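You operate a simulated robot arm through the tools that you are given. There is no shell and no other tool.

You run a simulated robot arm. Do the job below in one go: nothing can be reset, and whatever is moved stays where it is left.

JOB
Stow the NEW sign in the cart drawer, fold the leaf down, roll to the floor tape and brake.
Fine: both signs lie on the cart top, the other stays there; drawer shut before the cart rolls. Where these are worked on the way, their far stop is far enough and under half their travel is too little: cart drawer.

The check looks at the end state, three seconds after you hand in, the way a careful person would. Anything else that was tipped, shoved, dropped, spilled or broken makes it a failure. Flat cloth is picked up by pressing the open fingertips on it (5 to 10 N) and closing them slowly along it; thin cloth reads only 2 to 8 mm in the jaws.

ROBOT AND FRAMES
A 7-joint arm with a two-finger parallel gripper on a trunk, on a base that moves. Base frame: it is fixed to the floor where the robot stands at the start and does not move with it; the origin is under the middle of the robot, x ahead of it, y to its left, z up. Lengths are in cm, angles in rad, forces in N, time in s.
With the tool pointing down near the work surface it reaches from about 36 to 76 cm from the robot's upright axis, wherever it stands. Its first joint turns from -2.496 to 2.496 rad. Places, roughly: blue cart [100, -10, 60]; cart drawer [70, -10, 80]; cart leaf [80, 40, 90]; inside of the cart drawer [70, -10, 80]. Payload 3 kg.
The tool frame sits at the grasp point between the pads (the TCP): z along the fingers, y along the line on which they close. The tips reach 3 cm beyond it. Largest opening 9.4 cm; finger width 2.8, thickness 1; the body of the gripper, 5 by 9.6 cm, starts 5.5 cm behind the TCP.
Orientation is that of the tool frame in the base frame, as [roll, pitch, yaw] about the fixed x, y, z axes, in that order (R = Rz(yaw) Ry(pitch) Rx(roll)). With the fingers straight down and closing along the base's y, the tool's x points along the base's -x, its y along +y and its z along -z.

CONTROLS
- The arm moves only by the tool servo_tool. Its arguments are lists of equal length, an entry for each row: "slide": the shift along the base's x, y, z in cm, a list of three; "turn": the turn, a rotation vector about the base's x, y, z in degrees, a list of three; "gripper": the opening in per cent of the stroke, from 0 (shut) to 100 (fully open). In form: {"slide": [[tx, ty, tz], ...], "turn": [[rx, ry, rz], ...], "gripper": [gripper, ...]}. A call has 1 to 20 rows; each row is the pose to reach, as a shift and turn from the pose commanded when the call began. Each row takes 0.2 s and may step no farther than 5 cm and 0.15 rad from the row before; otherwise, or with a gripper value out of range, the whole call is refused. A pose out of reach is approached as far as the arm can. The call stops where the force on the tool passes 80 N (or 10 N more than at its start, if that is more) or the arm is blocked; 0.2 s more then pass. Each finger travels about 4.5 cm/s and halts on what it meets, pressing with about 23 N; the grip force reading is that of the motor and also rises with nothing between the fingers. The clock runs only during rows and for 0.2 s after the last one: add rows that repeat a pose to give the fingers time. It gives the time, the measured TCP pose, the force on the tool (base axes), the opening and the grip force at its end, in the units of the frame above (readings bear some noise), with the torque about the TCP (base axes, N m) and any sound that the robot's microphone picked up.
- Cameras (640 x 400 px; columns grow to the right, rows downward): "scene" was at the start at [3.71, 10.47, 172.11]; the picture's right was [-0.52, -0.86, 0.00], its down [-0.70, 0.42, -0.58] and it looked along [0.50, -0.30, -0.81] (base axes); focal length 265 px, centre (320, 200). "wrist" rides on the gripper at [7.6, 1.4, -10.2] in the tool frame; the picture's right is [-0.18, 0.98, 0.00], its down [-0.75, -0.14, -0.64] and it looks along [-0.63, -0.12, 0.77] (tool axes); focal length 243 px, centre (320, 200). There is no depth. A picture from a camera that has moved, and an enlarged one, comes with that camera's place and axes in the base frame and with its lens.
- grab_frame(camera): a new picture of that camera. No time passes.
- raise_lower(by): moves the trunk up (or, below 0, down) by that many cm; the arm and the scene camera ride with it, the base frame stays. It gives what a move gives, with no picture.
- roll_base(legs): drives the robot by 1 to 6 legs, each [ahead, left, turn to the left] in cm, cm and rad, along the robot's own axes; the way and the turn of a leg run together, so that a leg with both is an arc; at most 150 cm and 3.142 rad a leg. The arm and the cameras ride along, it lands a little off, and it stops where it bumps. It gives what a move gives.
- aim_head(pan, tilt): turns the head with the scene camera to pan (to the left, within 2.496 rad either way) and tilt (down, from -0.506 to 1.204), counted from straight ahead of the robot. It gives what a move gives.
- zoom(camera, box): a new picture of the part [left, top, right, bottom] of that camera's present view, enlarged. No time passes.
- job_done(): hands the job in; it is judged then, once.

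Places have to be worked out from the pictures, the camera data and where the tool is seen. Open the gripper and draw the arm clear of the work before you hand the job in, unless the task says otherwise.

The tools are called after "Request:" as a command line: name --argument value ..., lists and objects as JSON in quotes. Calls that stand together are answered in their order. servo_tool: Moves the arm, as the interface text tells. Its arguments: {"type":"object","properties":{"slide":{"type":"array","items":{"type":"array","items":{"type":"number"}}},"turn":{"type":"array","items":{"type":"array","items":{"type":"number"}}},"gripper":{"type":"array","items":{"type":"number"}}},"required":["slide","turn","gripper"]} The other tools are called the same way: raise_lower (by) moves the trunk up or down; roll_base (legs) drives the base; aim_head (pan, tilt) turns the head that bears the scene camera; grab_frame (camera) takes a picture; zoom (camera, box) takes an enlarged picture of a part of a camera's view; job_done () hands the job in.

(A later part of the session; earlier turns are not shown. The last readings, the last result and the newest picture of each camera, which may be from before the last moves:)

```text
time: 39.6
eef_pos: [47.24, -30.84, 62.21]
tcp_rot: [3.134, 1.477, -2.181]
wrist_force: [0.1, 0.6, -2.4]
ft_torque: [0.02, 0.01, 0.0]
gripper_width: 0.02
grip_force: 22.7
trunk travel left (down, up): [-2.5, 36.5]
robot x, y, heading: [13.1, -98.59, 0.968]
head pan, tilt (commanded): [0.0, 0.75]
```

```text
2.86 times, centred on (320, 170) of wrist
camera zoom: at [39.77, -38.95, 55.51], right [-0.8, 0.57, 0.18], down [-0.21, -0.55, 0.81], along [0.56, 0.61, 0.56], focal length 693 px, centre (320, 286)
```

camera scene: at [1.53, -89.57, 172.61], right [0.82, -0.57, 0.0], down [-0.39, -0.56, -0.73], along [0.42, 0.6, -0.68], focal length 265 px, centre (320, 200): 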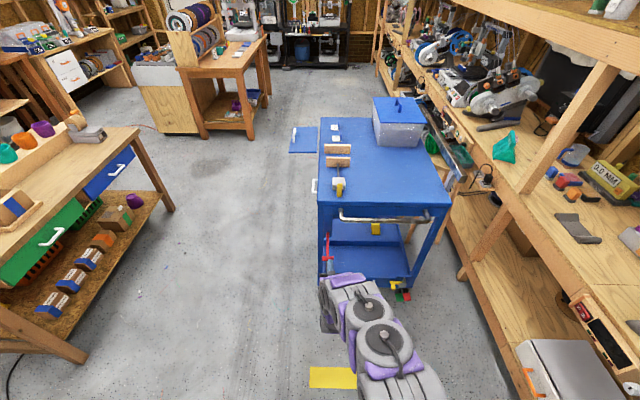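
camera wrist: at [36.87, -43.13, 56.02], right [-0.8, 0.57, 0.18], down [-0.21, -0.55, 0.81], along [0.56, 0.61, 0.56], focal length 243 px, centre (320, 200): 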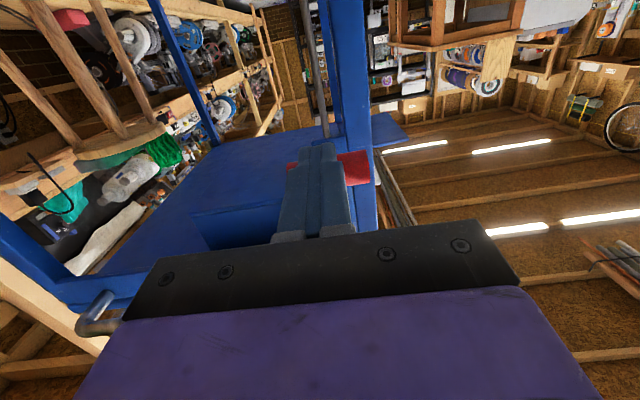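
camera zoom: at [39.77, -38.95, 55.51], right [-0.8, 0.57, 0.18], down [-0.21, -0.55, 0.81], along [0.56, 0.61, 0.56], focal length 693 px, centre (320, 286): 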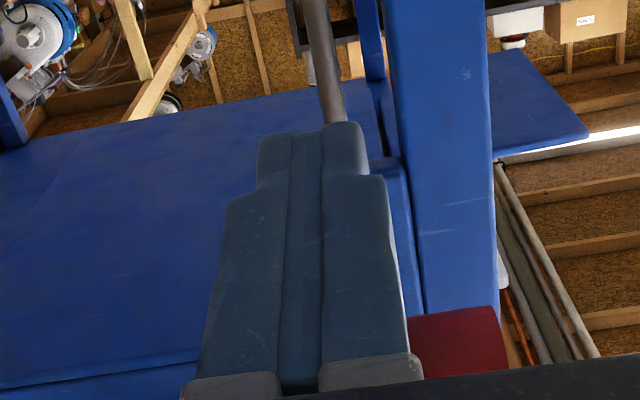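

The fingers are now well under the bar. I lift with the trunk in steps and read the force.

Request:
raise_lower --by 3.5

Request:
raise_lower --by 2

Request:
grab_frame --camera "scene"

Request:
zoom --camera "scene" --box '[290, 200, 410, 320]'

```text
time: 40.4
eef_pos: [47.08, -30.92, 65.9]
tcp_rot: [3.128, 1.477, -2.186]
wrist_force: [0.0, 0.3, -0.1]
ft_torque: [-0.03, 0.02, 0.01]
gripper_width: 0.0
grip_force: 23.1
trunk travel left (down, up): [-6.0, 33.0]
robot x, y, heading: [13.05, -98.28, 0.963]
head pan, tilt (commanded): [0.0, 0.75]
```

```text
time: 41.0
eef_pos: [47.07, -30.98, 67.84]
tcp_rot: [3.132, 1.479, -2.185]
wrist_force: [0.1, 0.4, 0.0]
ft_torque: [-0.02, -0.01, 0.01]
gripper_width: 0.0
grip_force: 23.2
trunk travel left (down, up): [-8.0, 31.0]
robot x, y, heading: [12.89, -98.29, 0.969]
head pan, tilt (commanded): [0.0, 0.75]
```

```text
taken
camera scene: at [4.64, -85.6, 164.13], right [0.82, -0.57, 0.0], down [-0.39, -0.56, -0.73], along [0.41, 0.6, -0.68], focal length 265 px, centre (320, 200)
```

scene: 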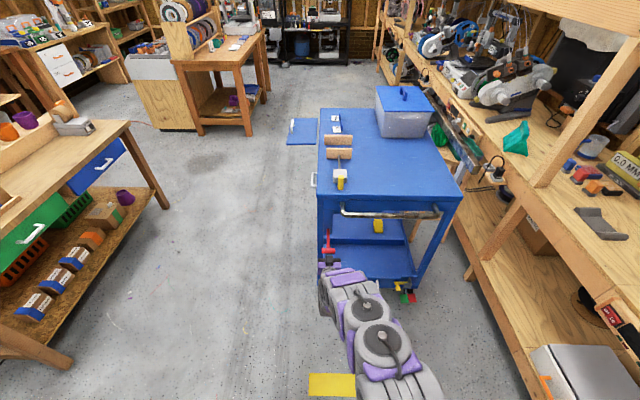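

```text
3.33 times, centred on (350, 260) of scene
camera zoom: at [4.64, -85.6, 164.13], right [0.82, -0.57, 0.0], down [-0.39, -0.56, -0.73], along [0.41, 0.6, -0.68], focal length 884 px, centre (220, 0)
```

zoom: 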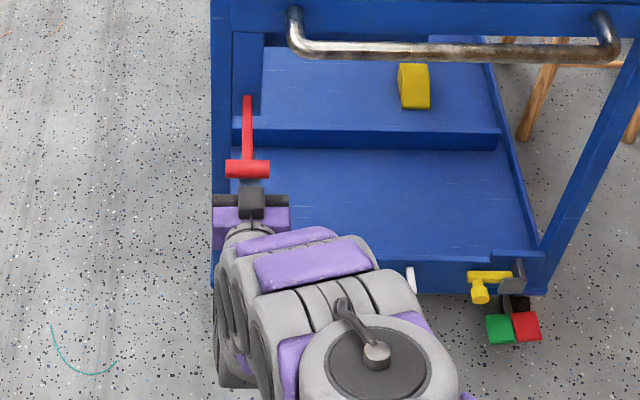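

The lever has followed the fingers upward with little force. I enlarge the rear pedal pair and the lever to see whether anything changed.

Request:
zoom --camera "scene" --box '[385, 275, 425, 305]'

Request:
zoom --camera "scene" --box '[300, 215, 360, 275]'

Request:
grab_frame --camera "wrist"

```text
13.33 times, centred on (405, 290) of scene
camera zoom: at [4.64, -85.6, 164.13], right [0.82, -0.57, 0.0], down [-0.39, -0.56, -0.73], along [0.41, 0.6, -0.68], focal length 3536 px, centre (-813, -1000)
```

zoom: 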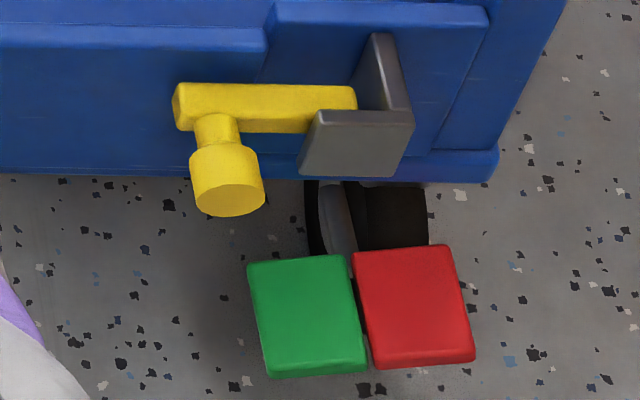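

```text
6.67 times, centred on (330, 245) of scene
camera zoom: at [4.64, -85.6, 164.13], right [0.82, -0.57, 0.0], down [-0.39, -0.56, -0.73], along [0.41, 0.6, -0.68], focal length 1768 px, centre (253, -100)
```

zoom: 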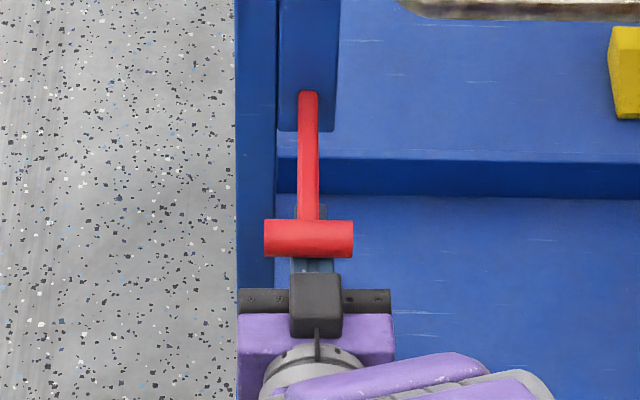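

```text
taken
camera wrist: at [39.72, -39.06, 61.17], right [-0.8, 0.57, 0.18], down [-0.21, -0.55, 0.81], along [0.56, 0.61, 0.56], focal length 243 px, centre (320, 200)
```

wrist: 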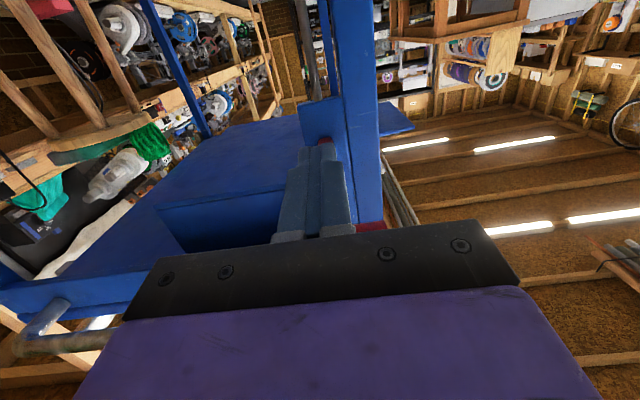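

The lever moved part way up while the rear pedals look unchanged. I keep lifting in steps.

Request:
raise_lower --by 4

Request:
raise_lower --by 4

Request:
grab_frame --camera "scene"

Request:
zoom --camera "scene" --box '[300, 210, 420, 310]'

```text
time: 41.9
eef_pos: [47.06, -30.96, 71.81]
tcp_rot: [3.132, 1.48, -2.185]
wrist_force: [-2.5, -3.0, -2.7]
ft_torque: [-0.02, 0.05, -0.04]
gripper_width: 0.0
grip_force: 22.7
trunk travel left (down, up): [-12.0, 27.0]
robot x, y, heading: [12.97, -98.44, 0.97]
head pan, tilt (commanded): [0.0, 0.75]
```

```text
time: 42.4
eef_pos: [46.11, -32.42, 72.99]
tcp_rot: [-3.117, 1.433, -2.145]
wrist_force: [-4.7, -2.6, -34.5]
ft_torque: [-0.96, 0.46, -0.23]
gripper_width: 0.01
grip_force: 23.1
trunk travel left (down, up): [-14.5, 24.5]
robot x, y, heading: [12.82, -98.81, 0.965]
head pan, tilt (commanded): [0.0, 0.75]
stopped: the force on the tool passed its limit at 89 N (the readings are from after the stop); the commanded pose is now the measured one
```

```text
taken
camera scene: at [4.52, -85.24, 170.62], right [0.82, -0.57, 0.0], down [-0.39, -0.57, -0.73], along [0.42, 0.6, -0.69], focal length 265 px, centre (320, 200)
```

scene: 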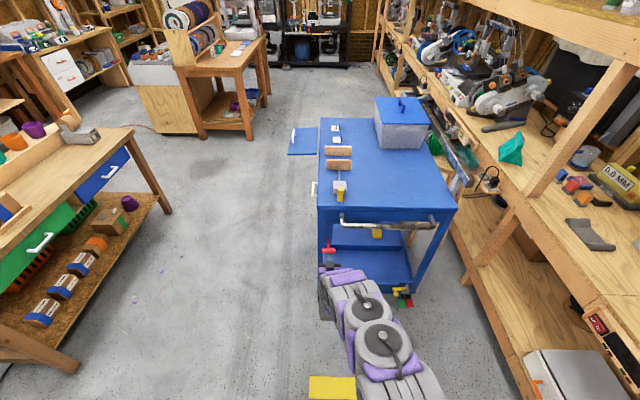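

```text
4.00 times, centred on (360, 260) of scene
camera zoom: at [4.52, -85.24, 170.62], right [0.82, -0.57, 0.0], down [-0.39, -0.57, -0.73], along [0.42, 0.6, -0.69], focal length 1061 px, centre (160, -40)
```

zoom: 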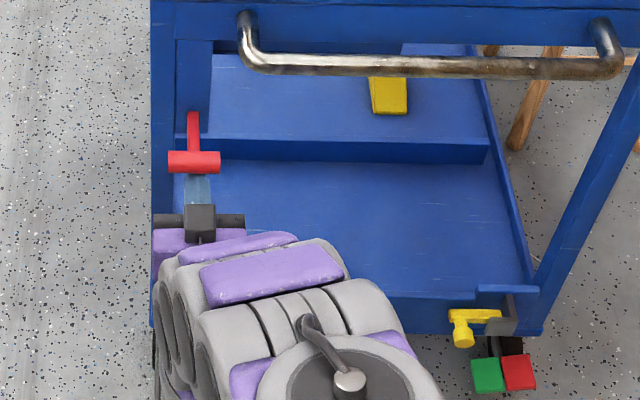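

The lift stopped at a firm limit. I relieve the force by lowering slightly and inspect lever and pedals again.

Request:
raise_lower --by -2.5

Request:
zoom --camera "scene" --box '[300, 215, 360, 275]'

Request:
zoom --camera "scene" --box '[385, 275, 425, 315]'

Request:
grab_frame --camera "wrist"

```text
time: 43.1
eef_pos: [46.46, -32.03, 70.98]
tcp_rot: [-3.128, 1.45, -2.16]
wrist_force: [-0.3, 1.0, 0.1]
ft_torque: [-0.02, -0.03, 0.0]
gripper_width: 0.0
grip_force: 23.0
trunk travel left (down, up): [-12.0, 27.0]
robot x, y, heading: [12.98, -98.52, 0.964]
head pan, tilt (commanded): [0.0, 0.75]
```

```text
6.67 times, centred on (330, 245) of scene
camera zoom: at [4.52, -85.77, 168.15], right [0.82, -0.57, 0.0], down [-0.39, -0.56, -0.73], along [0.41, 0.6, -0.68], focal length 1768 px, centre (253, -100)
```

zoom: 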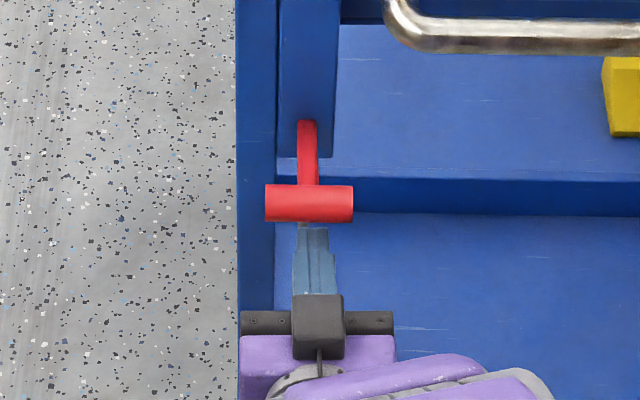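

```text
10.00 times, centred on (405, 295) of scene
camera zoom: at [4.52, -85.77, 168.15], right [0.82, -0.57, 0.0], down [-0.39, -0.56, -0.73], along [0.41, 0.6, -0.68], focal length 2652 px, centre (-530, -750)
```

zoom: 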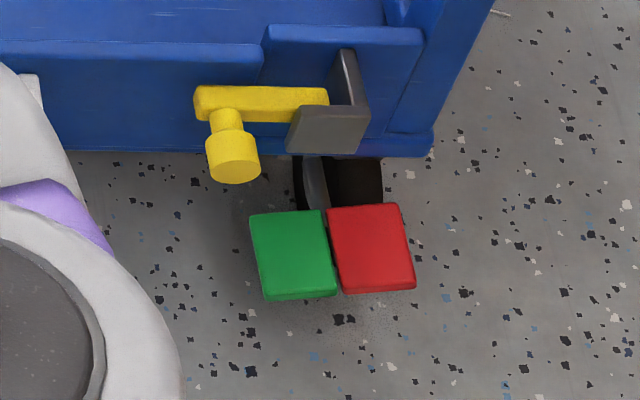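

```text
taken
camera wrist: at [39.0, -40.38, 64.55], right [-0.8, 0.58, 0.18], down [-0.2, -0.53, 0.83], along [0.57, 0.62, 0.53], focal length 243 px, centre (320, 200)
```

wrist: 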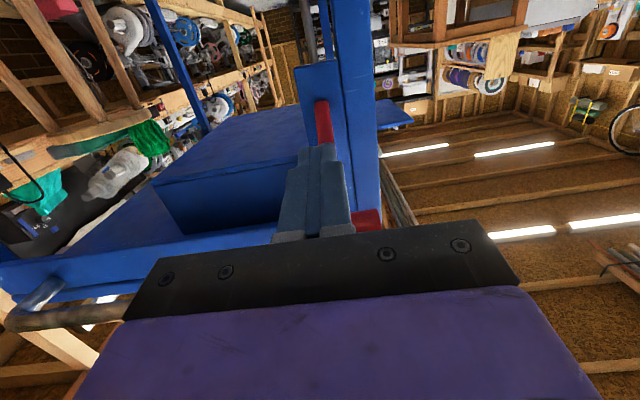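

The lever stays in its raised (about level) position by itself and the pedals did not move. To learn whether the cart is braked in this state I'll push lightly on the push bar: I back off, shift right and raise the tool to bar height.

Request:
roll_base --legs '[[-10, 0, 0], [0, -21, 0]]'

Request:
raise_lower --by 16

Request:
grab_frame --camera "scene"

Request:
zoom --camera "scene" --box '[220, 180, 400, 300]'

```text
time: 45.5
eef_pos: [57.71, -51.92, 70.8]
tcp_rot: [-3.1, 1.448, -2.131]
wrist_force: [-0.1, 0.1, 0.6]
ft_torque: [0.03, 0.02, 0.0]
gripper_width: 0.01
grip_force: 22.5
trunk travel left (down, up): [-12.0, 27.0]
robot x, y, heading: [24.4, -118.21, 0.968]
head pan, tilt (commanded): [0.0, 0.75]
```

```text
time: 47.4
eef_pos: [57.82, -52.02, 86.97]
tcp_rot: [-3.13, 1.452, -2.16]
wrist_force: [0.1, -1.2, -0.6]
ft_torque: [0.0, 0.0, 0.01]
gripper_width: 0.0
grip_force: 22.4
trunk travel left (down, up): [-28.0, 11.0]
robot x, y, heading: [24.04, -118.3, 0.962]
head pan, tilt (commanded): [0.0, 0.75]
```

```text
taken
camera scene: at [16.05, -105.58, 184.13], right [0.82, -0.57, 0.0], down [-0.39, -0.56, -0.73], along [0.42, 0.6, -0.68], focal length 265 px, centre (320, 200)
```

scene: 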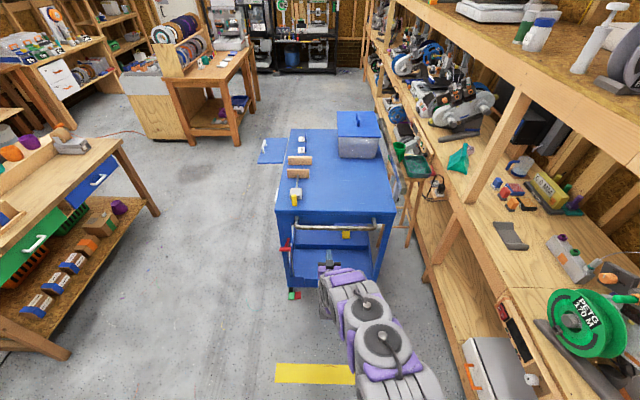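

```text
3.33 times, centred on (310, 240) of scene
camera zoom: at [16.05, -105.58, 184.13], right [0.82, -0.57, 0.0], down [-0.39, -0.56, -0.73], along [0.42, 0.6, -0.68], focal length 884 px, centre (353, 67)
```

zoom: 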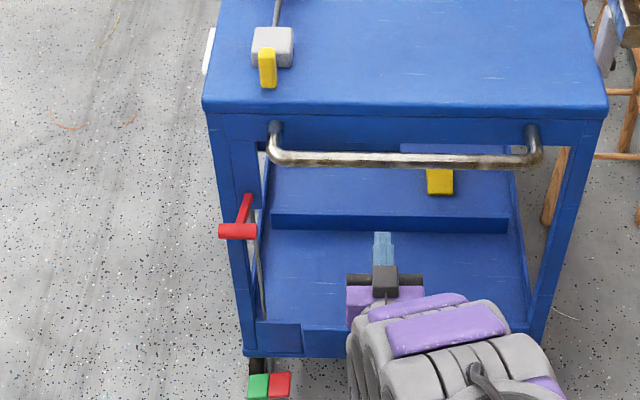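

I check with the wrist camera where the bar is relative to the fingers before touching it.

Request:
grab_frame --camera "wrist"

```text
taken
camera wrist: at [50.36, -60.4, 80.55], right [-0.8, 0.58, 0.18], down [-0.19, -0.53, 0.83], along [0.57, 0.62, 0.53], focal length 243 px, centre (320, 200)
```

wrist: 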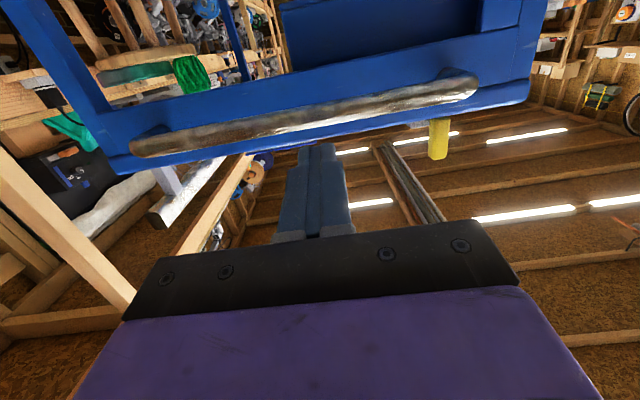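

The bar is at about z 87, level with the fingers, some 12 cm ahead. I roll 10 cm forward, then touch it with small steps.

Request:
roll_base --legs '[[10, 0, 0]]'

Request:
servo_tool --slide '[[0.57, 0.82, 0], [1.14, 1.64, 0], [1.71, 2.46, 0]]' --turn '[[0, 0, 0], [0, 0, 0], [0, 0, 0]]' --gripper '[0, 0, 0]'

Request:
grab_frame --camera "wrist"

Request:
grab_frame --camera "scene"

```text
time: 48.5
eef_pos: [63.47, -43.75, 86.95]
tcp_rot: [-3.128, 1.45, -2.158]
wrist_force: [-0.3, 0.0, 0.7]
ft_torque: [0.01, -0.01, -0.03]
gripper_width: 0.0
grip_force: 22.7
trunk travel left (down, up): [-28.0, 11.0]
robot x, y, heading: [30.12, -110.44, 0.967]
head pan, tilt (commanded): [0.0, 0.75]
```

```text
time: 49.3
eef_pos: [65.1, -41.57, 87.41]
tcp_rot: [-3.133, 1.451, -2.163]
wrist_force: [0.1, -0.3, -0.4]
ft_torque: [-0.04, 0.0, -0.01]
gripper_width: 0.0
grip_force: 22.9
trunk travel left (down, up): [-28.0, 11.0]
robot x, y, heading: [29.83, -110.47, 0.962]
head pan, tilt (commanded): [0.0, 0.75]
```

```text
taken
camera wrist: at [57.69, -49.88, 80.93], right [-0.8, 0.58, 0.18], down [-0.2, -0.53, 0.82], along [0.57, 0.62, 0.54], focal length 243 px, centre (320, 200)
```

wrist: 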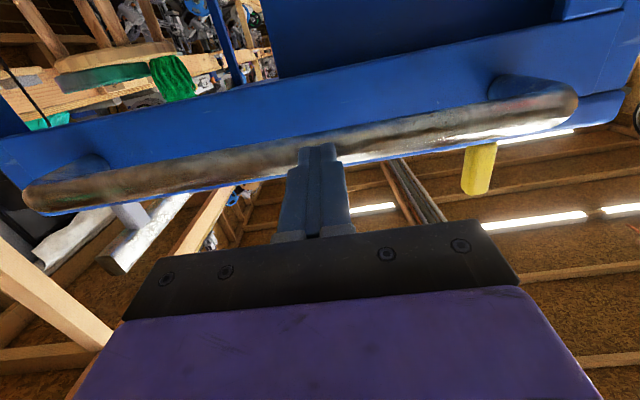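

```text
taken
camera scene: at [21.74, -97.28, 184.13], right [0.82, -0.57, 0.0], down [-0.39, -0.56, -0.73], along [0.41, 0.6, -0.68], focal length 265 px, centre (320, 200)
```

scene: 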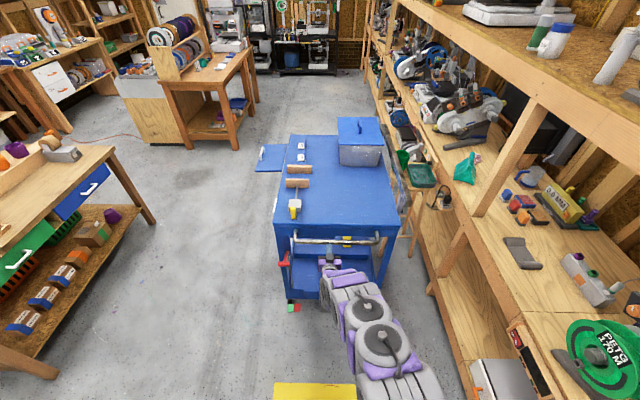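

No contact yet; tips at about e1 6.6. I continue forward in small steps, watching the force.

Request:
servo_tool --slide '[[0.29, 0.41, 0], [0.57, 0.82, 0], [0.86, 1.23, 0], [1.14, 1.64, 0]]' --turn '[[0, 0, 0], [0, 0, 0], [0, 0, 0], [0, 0, 0]]' --gripper '[0, 0, 0, 0]'

Request:
servo_tool --slide '[[0.29, 0.41, 0], [0.57, 0.82, 0]]' --turn '[[0, 0, 0], [0, 0, 0]]' --gripper '[0, 0]'

Request:
grab_frame --camera "wrist"

```text
time: 50.3
eef_pos: [65.75, -40.77, 88.21]
tcp_rot: [-3.13, 1.453, -2.162]
wrist_force: [-0.5, 0.4, 0.0]
ft_torque: [0.02, -0.02, 0.0]
gripper_width: 0.0
grip_force: 22.6
out of reach, approached as far as the arm can: row 1, 2, 3, 4
trunk travel left (down, up): [-28.0, 11.0]
robot x, y, heading: [29.91, -110.55, 0.968]
head pan, tilt (commanded): [0.0, 0.75]
```

```text
time: 50.9
eef_pos: [66.01, -40.19, 88.22]
tcp_rot: [-3.134, 1.453, -2.165]
wrist_force: [-0.4, -0.3, -0.9]
ft_torque: [-0.01, 0.05, 0.02]
gripper_width: 0.0
grip_force: 23.3
out of reach, approached as far as the arm can: row 2
trunk travel left (down, up): [-28.0, 11.0]
robot x, y, heading: [30.13, -110.29, 0.965]
head pan, tilt (commanded): [0.0, 0.75]
```

```text
taken
camera wrist: at [58.65, -48.55, 81.8], right [-0.8, 0.58, 0.18], down [-0.2, -0.53, 0.82], along [0.57, 0.62, 0.54], focal length 243 px, centre (320, 200)
```

wrist: 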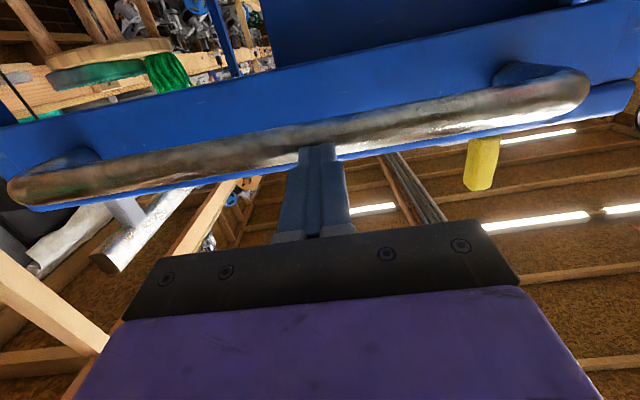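

The arm is at its reach, so I use the base for the remaining approach, in small rolls.

Request:
roll_base --legs '[[2, 0, 0]]'

Request:
roll_base --legs '[[1.5, 0, 0]]'

Request:
grab_frame --camera "wrist"

```text
time: 51.7
eef_pos: [67.29, -38.45, 88.18]
tcp_rot: [-3.133, 1.453, -2.164]
wrist_force: [0.5, -0.7, 0.0]
ft_torque: [0.02, -0.03, -0.02]
gripper_width: 0.0
grip_force: 23.6
trunk travel left (down, up): [-28.0, 11.0]
robot x, y, heading: [30.75, -108.4, 0.967]
head pan, tilt (commanded): [0.0, 0.75]
```

```text
time: 52.5
eef_pos: [68.07, -37.46, 88.31]
tcp_rot: [-3.138, 1.453, -2.168]
wrist_force: [0.5, -1.4, -0.8]
ft_torque: [0.01, 0.03, 0.03]
gripper_width: 0.01
grip_force: 23.1
trunk travel left (down, up): [-28.0, 11.0]
robot x, y, heading: [31.98, -107.27, 0.968]
head pan, tilt (commanded): [0.0, 0.75]
```

```text
taken
camera wrist: at [60.62, -45.7, 81.86], right [-0.8, 0.57, 0.18], down [-0.2, -0.53, 0.82], along [0.57, 0.62, 0.54], focal length 243 px, centre (320, 200)
```

wrist: 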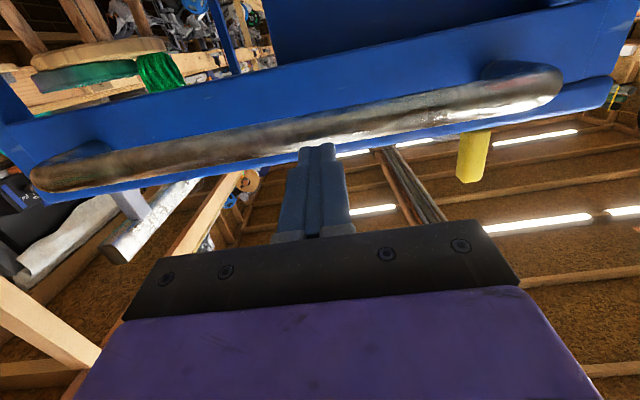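

The bar now looks farther away although I moved forward: the cart rolled off at almost no force, so with the lever up it is free. I check whether it is still moving.

Request:
grab_frame --camera "scene"

Request:
roll_base --legs '[[-3, 0, 0]]'

Request:
grab_frame --camera "scene"

Request:
grab_frame --camera "wrist"

```text
taken
camera scene: at [23.72, -94.34, 184.13], right [0.82, -0.57, 0.0], down [-0.39, -0.56, -0.73], along [0.41, 0.6, -0.68], focal length 265 px, centre (320, 200)
```

scene: 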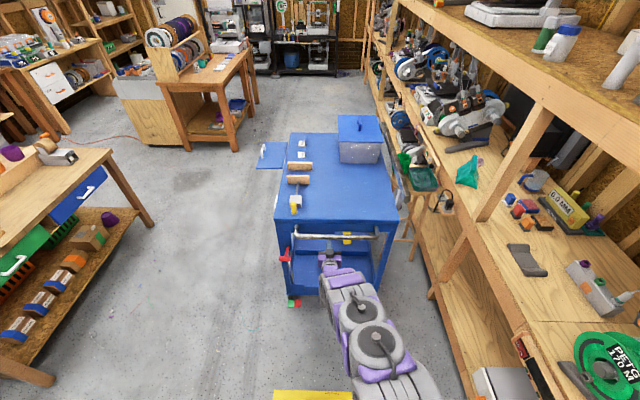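

```text
time: 53.3
eef_pos: [66.18, -40.17, 88.61]
tcp_rot: [3.141, 1.457, -2.174]
wrist_force: [0.5, 0.0, 0.1]
ft_torque: [0.0, 0.05, -0.02]
gripper_width: 0.0
grip_force: 22.9
trunk travel left (down, up): [-28.0, 11.0]
robot x, y, heading: [30.25, -110.04, 0.969]
head pan, tilt (commanded): [0.0, 0.75]
```

```text
taken
camera scene: at [21.81, -97.09, 184.14], right [0.82, -0.57, 0.0], down [-0.39, -0.56, -0.73], along [0.42, 0.6, -0.68], focal length 265 px, centre (320, 200)
```

scene: 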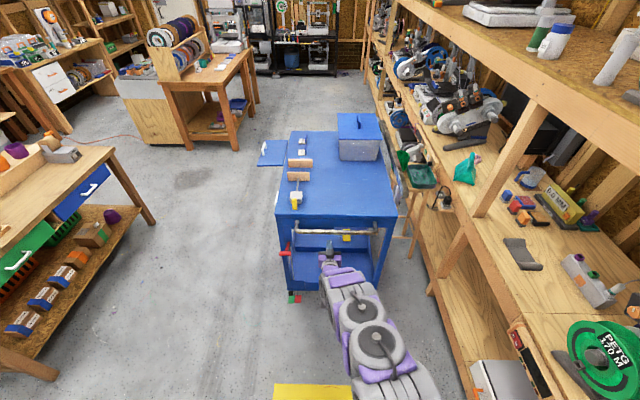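

```text
taken
camera wrist: at [58.74, -48.46, 82.18], right [-0.8, 0.57, 0.18], down [-0.2, -0.54, 0.82], along [0.57, 0.62, 0.54], focal length 243 px, centre (320, 200)
```

wrist: 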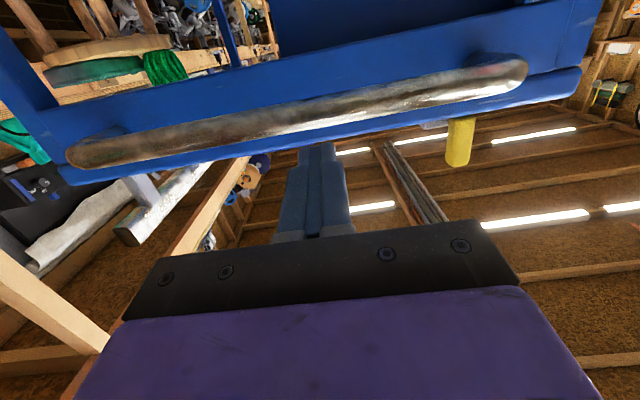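

The cart is free with the lever up and rolled about 4 cm back, then stopped. Now I set the lever down again and test whether that is the brake: back off, shift left over the T bar.

Request:
roll_base --legs '[[-9, 0, 0], [0, 21, 0]]'

Request:
grab_frame --camera "scene"

Request:
zoom --camera "scene" --box '[280, 190, 400, 290]'

Request:
grab_frame --camera "wrist"

```text
time: 55.7
eef_pos: [44.08, -35.97, 88.66]
tcp_rot: [3.117, 1.459, -2.201]
wrist_force: [-0.4, -0.8, -0.8]
ft_torque: [0.01, 0.0, 0.01]
gripper_width: 0.0
grip_force: 23.2
trunk travel left (down, up): [-28.0, 11.0]
robot x, y, heading: [7.57, -105.01, 0.967]
head pan, tilt (commanded): [0.0, 0.75]
```

```text
taken
camera scene: at [-0.35, -92.39, 184.15], right [0.82, -0.57, 0.0], down [-0.39, -0.56, -0.73], along [0.42, 0.6, -0.68], focal length 265 px, centre (320, 200)
```

scene: 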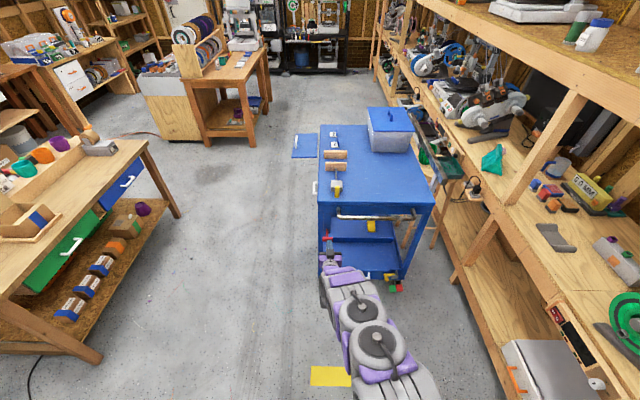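

```text
4.00 times, centred on (340, 240) of scene
camera zoom: at [-0.35, -92.39, 184.15], right [0.82, -0.57, 0.0], down [-0.39, -0.56, -0.73], along [0.42, 0.6, -0.68], focal length 1061 px, centre (240, 40)
```

zoom: 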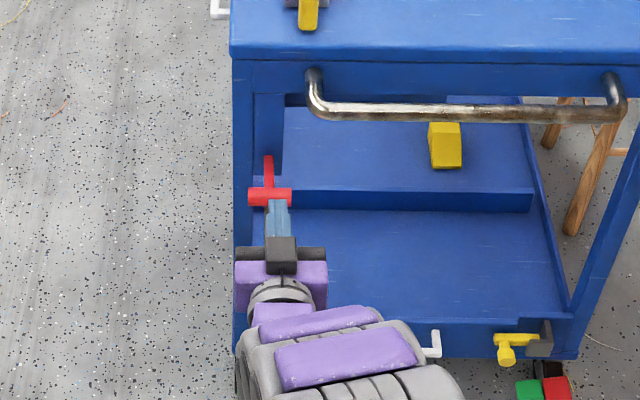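

```text
taken
camera wrist: at [36.55, -44.1, 82.26], right [-0.8, 0.58, 0.19], down [-0.2, -0.54, 0.82], along [0.57, 0.62, 0.54], focal length 243 px, centre (320, 200)
```

wrist: 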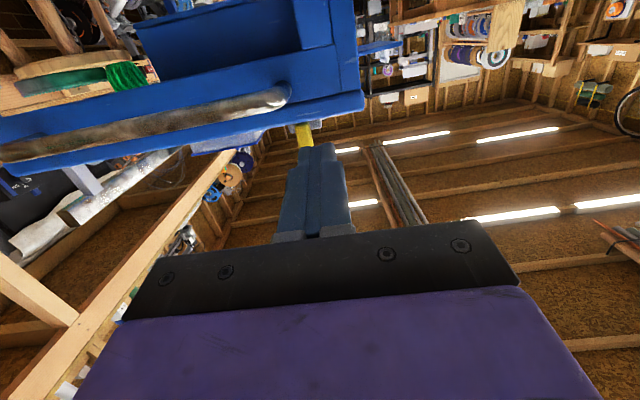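

The lever now points about 45° up (T bar near z 84). I raise 2 cm, roll forward so the fingers are above the bar, and check.

Request:
raise_lower --by 2.5

Request:
roll_base --legs '[[6, 0, 0]]'

Request:
zoom --camera "scene" --box '[280, 190, 400, 290]'

Request:
zoom --camera "wrist" --box '[220, 80, 440, 240]'

```text
time: 56.4
eef_pos: [43.77, -35.89, 91.37]
tcp_rot: [3.123, 1.461, -2.197]
wrist_force: [0.6, 0.1, 0.4]
ft_torque: [-0.03, 0.0, -0.03]
gripper_width: 0.0
grip_force: 23.0
trunk travel left (down, up): [-30.5, 8.5]
robot x, y, heading: [7.66, -105.18, 0.965]
head pan, tilt (commanded): [0.0, 0.75]
```

```text
time: 57.3
eef_pos: [47.44, -31.02, 91.33]
tcp_rot: [3.125, 1.46, -2.196]
wrist_force: [0.0, -1.1, -0.5]
ft_torque: [-0.02, -0.03, 0.01]
gripper_width: 0.02
grip_force: 22.6
trunk travel left (down, up): [-30.5, 8.5]
robot x, y, heading: [11.42, -100.21, 0.963]
head pan, tilt (commanded): [0.0, 0.75]
```

```text
4.00 times, centred on (340, 240) of scene
camera zoom: at [3.01, -87.18, 186.63], right [0.82, -0.57, 0.0], down [-0.39, -0.56, -0.73], along [0.42, 0.6, -0.69], focal length 1061 px, centre (240, 40)
```

zoom: 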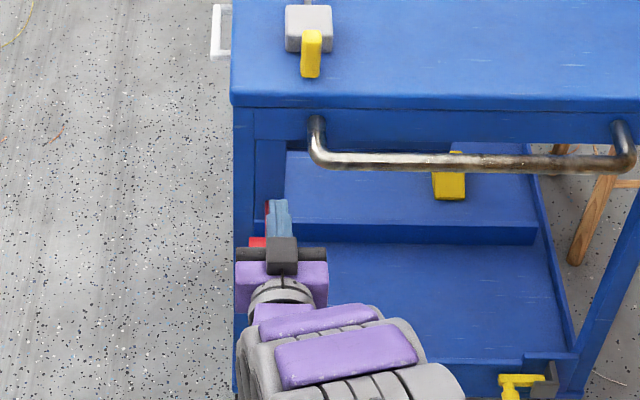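

```text
2.50 times, centred on (330, 160) of wrist
camera zoom: at [39.88, -39.2, 84.78], right [-0.8, 0.58, 0.18], down [-0.2, -0.54, 0.82], along [0.57, 0.62, 0.54], focal length 606 px, centre (295, 300)
```

zoom: 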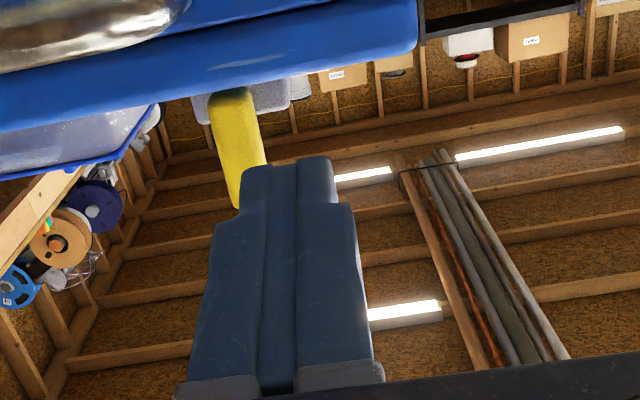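

The T bar is directly under the finger ends. I roll 2 cm further so the fingers cover it well, then press down with the trunk.

Request:
roll_base --legs '[[2, 0, 0]]'

Request:
raise_lower --by -5

Request:
raise_lower --by -5

Request:
zoom --camera "scene" --box '[280, 190, 400, 290]'

```text
time: 58.1
eef_pos: [48.42, -29.62, 91.38]
tcp_rot: [3.116, 1.464, -2.204]
wrist_force: [0.5, 1.0, -0.3]
ft_torque: [0.05, -0.02, 0.03]
gripper_width: 0.02
grip_force: 23.3
trunk travel left (down, up): [-30.5, 8.5]
robot x, y, heading: [12.36, -98.67, 0.962]
head pan, tilt (commanded): [0.0, 0.75]
```

```text
time: 59.0
eef_pos: [48.28, -29.85, 86.62]
tcp_rot: [3.112, 1.466, -2.205]
wrist_force: [0.0, -0.6, 0.4]
ft_torque: [0.0, 0.01, -0.01]
gripper_width: 0.0
grip_force: 22.7
trunk travel left (down, up): [-25.5, 13.5]
robot x, y, heading: [12.21, -99.06, 0.965]
head pan, tilt (commanded): [0.0, 0.75]
```

```text
time: 60.0
eef_pos: [48.28, -29.83, 81.87]
tcp_rot: [3.114, 1.466, -2.205]
wrist_force: [0.4, -0.5, 0.0]
ft_torque: [-0.01, -0.02, 0.01]
gripper_width: 0.0
grip_force: 22.9
trunk travel left (down, up): [-20.5, 18.5]
robot x, y, heading: [12.31, -98.7, 0.965]
head pan, tilt (commanded): [0.0, 0.75]
```

```text
4.00 times, centred on (340, 240) of scene
camera zoom: at [3.98, -85.79, 176.64], right [0.82, -0.57, 0.0], down [-0.39, -0.56, -0.73], along [0.42, 0.6, -0.68], focal length 1061 px, centre (240, 40)
```

zoom: 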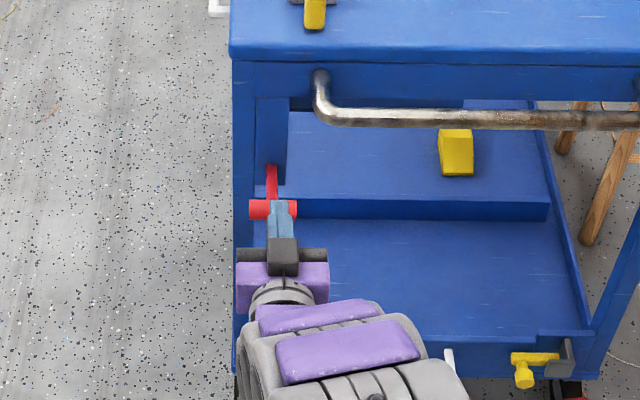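

No force yet, so I check the lever's place with the wrist camera from below.

Request:
grab_frame --camera "wrist"

Request:
zoom --camera "scene" --box '[320, 220, 360, 260]'

```text
taken
camera wrist: at [40.87, -37.98, 75.17], right [-0.8, 0.58, 0.19], down [-0.2, -0.54, 0.82], along [0.57, 0.61, 0.55], focal length 243 px, centre (320, 200)
```

wrist: 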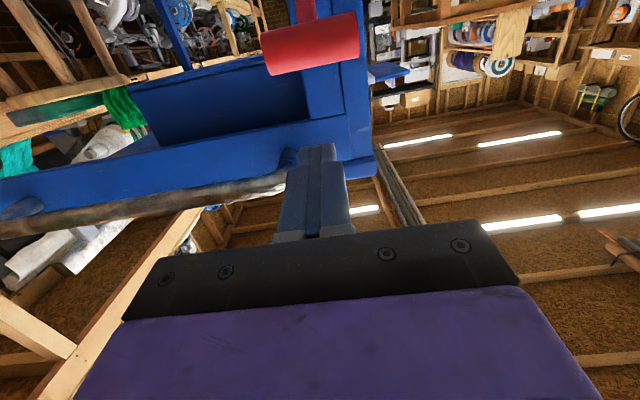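

```text
10.00 times, centred on (340, 240) of scene
camera zoom: at [3.98, -85.79, 176.64], right [0.82, -0.57, 0.0], down [-0.39, -0.56, -0.73], along [0.42, 0.6, -0.68], focal length 2652 px, centre (120, -200)
```

zoom: 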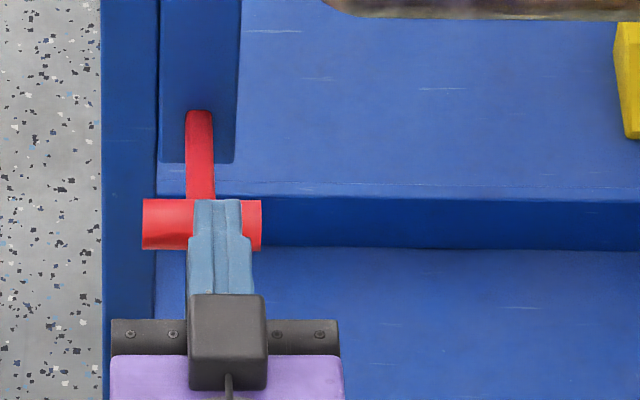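

From below, the T bar is about 5 cm under the fingers and a few cm farther in. I roll 3.5 cm forward and press down again in steps.

Request:
roll_base --legs '[[3.5, 0, 0]]'

Request:
raise_lower --by -4

Request:
grab_frame --camera "wrist"

Request:
zoom --camera "scene" --box '[310, 200, 390, 270]'

```text
time: 60.8
eef_pos: [50.38, -26.82, 81.48]
tcp_rot: [3.113, 1.465, -2.206]
wrist_force: [0.0, 0.0, 0.4]
ft_torque: [0.03, 0.01, -0.03]
gripper_width: 0.02
grip_force: 23.0
trunk travel left (down, up): [-20.5, 18.5]
robot x, y, heading: [14.29, -95.96, 0.963]
head pan, tilt (commanded): [0.0, 0.75]
```

```text
time: 61.7
eef_pos: [50.23, -27.18, 77.9]
tcp_rot: [3.108, 1.468, -2.212]
wrist_force: [-0.2, 0.1, 2.1]
ft_torque: [0.0, -0.02, 0.0]
gripper_width: 0.0
grip_force: 22.7
trunk travel left (down, up): [-16.5, 22.5]
robot x, y, heading: [14.48, -95.8, 0.965]
head pan, tilt (commanded): [0.0, 0.75]
```

```text
taken
camera wrist: at [42.84, -35.27, 71.28], right [-0.8, 0.58, 0.19], down [-0.2, -0.54, 0.82], along [0.57, 0.61, 0.55], focal length 243 px, centre (320, 200)
```

wrist: 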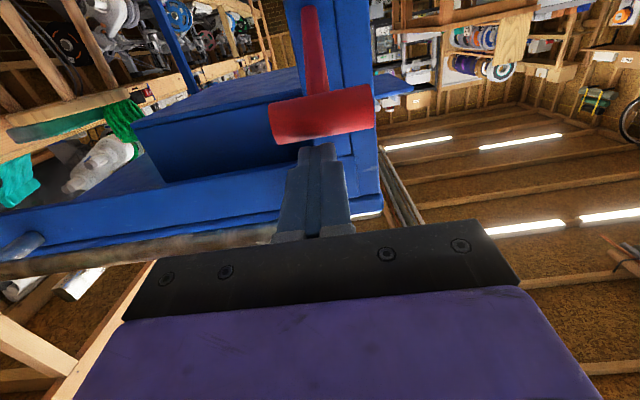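

```text
5.71 times, centred on (350, 235) of scene
camera zoom: at [5.97, -83.01, 172.64], right [0.82, -0.57, 0.0], down [-0.39, -0.56, -0.73], along [0.42, 0.6, -0.68], focal length 1515 px, centre (149, 0)
```

zoom: 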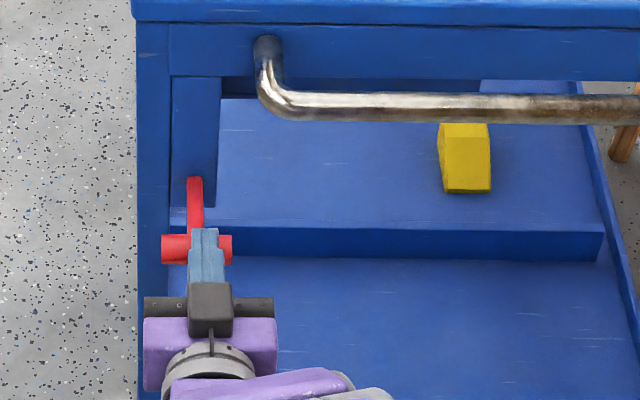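

The T bar (about z 74.7) is now right under the fingers with first contact. I press down further in steps.

Request:
raise_lower --by -3

Request:
raise_lower --by -3

Request:
grab_frame --camera "wrist"

Request:
zoom --camera "scene" --box '[310, 200, 390, 270]'

```text
time: 62.4
eef_pos: [50.21, -27.07, 74.8]
tcp_rot: [3.11, 1.467, -2.21]
wrist_force: [-0.1, -0.3, 0.7]
ft_torque: [0.01, 0.0, 0.02]
gripper_width: 0.0
grip_force: 23.4
trunk travel left (down, up): [-13.5, 25.5]
robot x, y, heading: [14.32, -95.6, 0.962]
head pan, tilt (commanded): [0.0, 0.75]
```

```text
time: 63.2
eef_pos: [50.29, -27.12, 71.83]
tcp_rot: [3.108, 1.467, -2.211]
wrist_force: [0.7, 0.3, -0.4]
ft_torque: [0.03, 0.03, -0.02]
gripper_width: 0.01
grip_force: 23.2
trunk travel left (down, up): [-10.5, 28.5]
robot x, y, heading: [14.24, -95.79, 0.964]
head pan, tilt (commanded): [0.0, 0.75]
```

```text
taken
camera wrist: at [42.84, -35.28, 65.3], right [-0.8, 0.58, 0.19], down [-0.2, -0.54, 0.82], along [0.57, 0.61, 0.55], focal length 243 px, centre (320, 200)
```

wrist: 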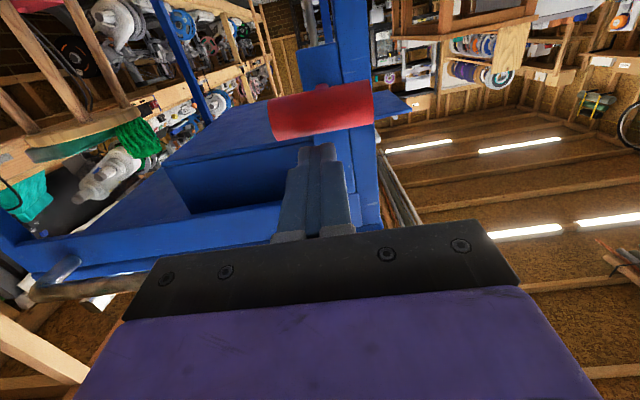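

```text
5.71 times, centred on (350, 235) of scene
camera zoom: at [5.97, -82.98, 166.64], right [0.82, -0.57, 0.0], down [-0.39, -0.56, -0.73], along [0.42, 0.6, -0.68], focal length 1515 px, centre (149, 0)
```

zoom: 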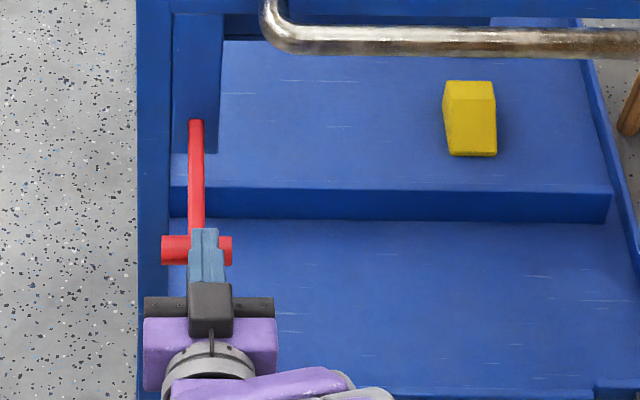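

The lever is being pressed down (T at about z 68.6). I continue to its stop.

Request:
raise_lower --by -3

Request:
raise_lower --by -3

Request:
grab_frame --camera "wrist"

Request:
zoom --camera "scene" --box '[310, 200, 390, 270]'

```text
time: 63.9
eef_pos: [50.37, -27.17, 68.91]
tcp_rot: [3.109, 1.467, -2.212]
wrist_force: [0.4, -0.2, 0.3]
ft_torque: [0.05, 0.03, 0.04]
gripper_width: 0.01
grip_force: 23.2
trunk travel left (down, up): [-7.5, 31.5]
robot x, y, heading: [14.44, -95.84, 0.963]
head pan, tilt (commanded): [0.0, 0.75]
```

```text
time: 64.7
eef_pos: [50.32, -27.04, 65.96]
tcp_rot: [3.108, 1.467, -2.21]
wrist_force: [-0.3, 0.1, -0.5]
ft_torque: [-0.06, 0.0, -0.02]
gripper_width: 0.0
grip_force: 23.1
trunk travel left (down, up): [-4.5, 34.5]
robot x, y, heading: [14.5, -95.73, 0.964]
head pan, tilt (commanded): [0.0, 0.75]
```

```text
taken
camera wrist: at [42.84, -35.29, 59.3], right [-0.8, 0.58, 0.19], down [-0.2, -0.54, 0.82], along [0.57, 0.61, 0.55], focal length 243 px, centre (320, 200)
```

wrist: 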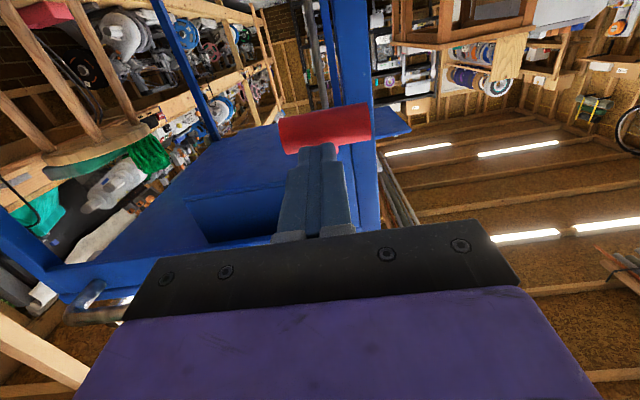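

```text
5.71 times, centred on (350, 235) of scene
camera zoom: at [5.96, -82.99, 160.64], right [0.82, -0.57, 0.0], down [-0.39, -0.56, -0.73], along [0.42, 0.6, -0.68], focal length 1515 px, centre (149, 0)
```

zoom: 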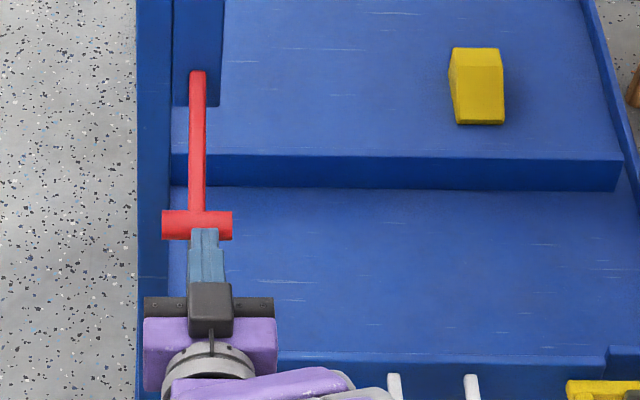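

The T is near the fingertips and close to its starting height. I lower a bit more and then compare the lever with its first appearance.

Request:
raise_lower --by -2

Request:
roll_base --legs '[[2, 0, 0]]'

Request:
grab_frame --camera "wrist"

Request:
zoom --camera "scene" --box '[310, 200, 390, 270]'

```text
time: 65.3
eef_pos: [50.33, -27.21, 63.85]
tcp_rot: [3.11, 1.467, -2.21]
wrist_force: [0.2, -0.5, -0.4]
ft_torque: [0.01, 0.02, -0.03]
gripper_width: 0.0
grip_force: 23.3
trunk travel left (down, up): [-2.5, 36.5]
robot x, y, heading: [14.36, -95.83, 0.968]
head pan, tilt (commanded): [0.0, 0.75]
```

```text
time: 66.2
eef_pos: [50.65, -26.52, 63.78]
tcp_rot: [3.107, 1.467, -2.211]
wrist_force: [-21.2, -35.3, 26.6]
ft_torque: [0.79, -0.61, -0.18]
gripper_width: 0.01
grip_force: 22.9
trunk travel left (down, up): [-2.5, 36.5]
robot x, y, heading: [15.19, -94.42, 0.966]
head pan, tilt (commanded): [0.0, 0.75]
stopped in leg 1: the force on the tool passed its limit at 102 N (the readings are from after the stop); the commanded pose is now the measured one
```

```text
taken
camera wrist: at [43.2, -34.77, 57.32], right [-0.8, 0.58, 0.19], down [-0.2, -0.54, 0.82], along [0.57, 0.61, 0.55], focal length 243 px, centre (320, 200)
```

wrist: 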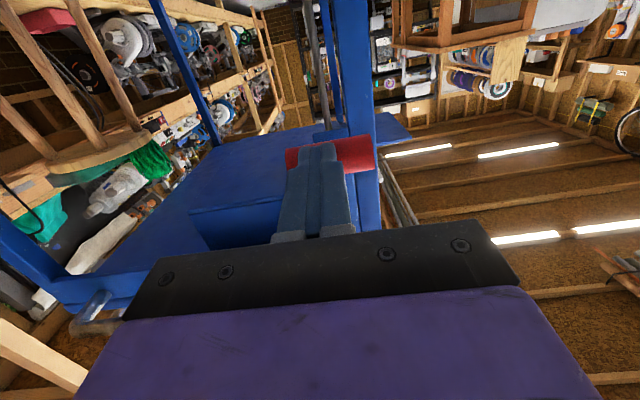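

```text
5.71 times, centred on (350, 235) of scene
camera zoom: at [6.27, -82.78, 158.71], right [0.82, -0.57, 0.0], down [-0.39, -0.56, -0.73], along [0.42, 0.6, -0.68], focal length 1515 px, centre (149, 0)
```

zoom: 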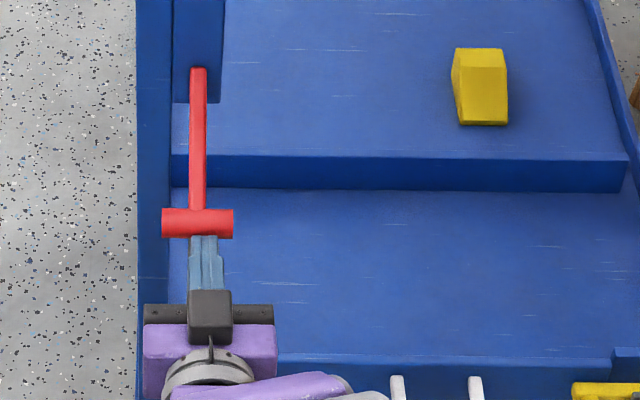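

Pushing at over 100 N on the lowered lever did not move the cart, so lever down = brake on, lever up = free. The cart is braked now; I back away, raise the trunk and turn the tool to point down again.

Request:
roll_base --legs '[[-15, 0, 0]]'

Request:
raise_lower --by 30

Request:
servo_tool --slide '[[0, 0, 1], [0, 0, 2], [0, 0, 3], [0, 0, 4], [-0.5, -0.7, 6], [-1.5, -2, 9], [-3, -4, 12], [-5, -7, 14], [-7, -10, 16], [-9, -13, 17], [-11, -16, 18]]' --turn '[[-6.3, 4.3, 0], [-12.6, 8.6, 0], [-18.9, 13, 0], [-25.2, 17.3, 0], [-31.5, 21.6, 0], [-37.8, 25.9, 0], [-44.1, 30.2, 0], [-50.4, 34.5, 0], [-56.7, 38.9, 0], [-63, 43.2, 0], [-69.4, 47.5, 0]]' --gripper '[0, 0, 0, 0, 20, 40, 60, 80, 100, 100, 100]'

Request:
grab_frame --camera "scene"

```text
time: 67.6
eef_pos: [42.18, -38.94, 63.39]
tcp_rot: [3.116, 1.459, -2.205]
wrist_force: [-0.7, 0.3, 0.3]
ft_torque: [0.0, 0.0, -0.01]
gripper_width: 0.01
grip_force: 23.1
trunk travel left (down, up): [-2.5, 36.5]
robot x, y, heading: [5.84, -107.05, 0.962]
head pan, tilt (commanded): [0.0, 0.75]
```

```text
time: 70.6
eef_pos: [42.26, -38.98, 93.58]
tcp_rot: [3.11, 1.46, -2.212]
wrist_force: [-0.3, -0.1, 0.1]
ft_torque: [0.03, -0.01, -0.01]
gripper_width: 0.0
grip_force: 23.0
trunk travel left (down, up): [-32.5, 6.5]
robot x, y, heading: [6.41, -107.07, 0.962]
head pan, tilt (commanded): [0.0, 0.75]
```

```text
time: 73.0
eef_pos: [31.28, -55.03, 111.76]
tcp_rot: [-3.134, -0.007, -2.176]
wrist_force: [0.5, -1.1, -1.3]
ft_torque: [0.01, 0.0, 0.0]
gripper_width: 9.42
grip_force: 0.0
out of reach, approached as far as the arm can: row 7
trunk travel left (down, up): [-32.5, 6.5]
robot x, y, heading: [5.93, -107.18, 0.958]
head pan, tilt (commanded): [0.0, 0.75]
```

```text
taken
camera scene: at [-1.82, -94.55, 188.66], right [0.82, -0.57, 0.0], down [-0.39, -0.56, -0.73], along [0.42, 0.6, -0.68], focal length 265 px, centre (320, 200)
```

scene: 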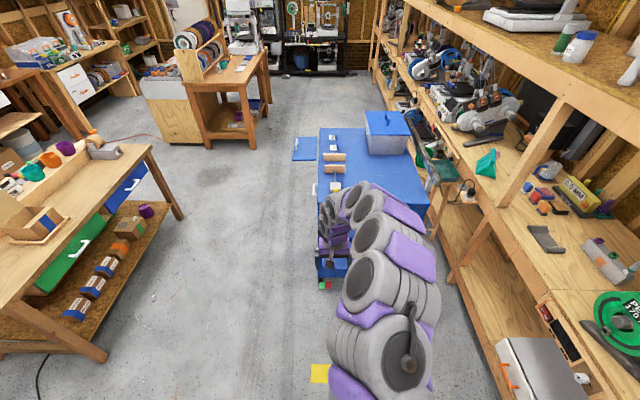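

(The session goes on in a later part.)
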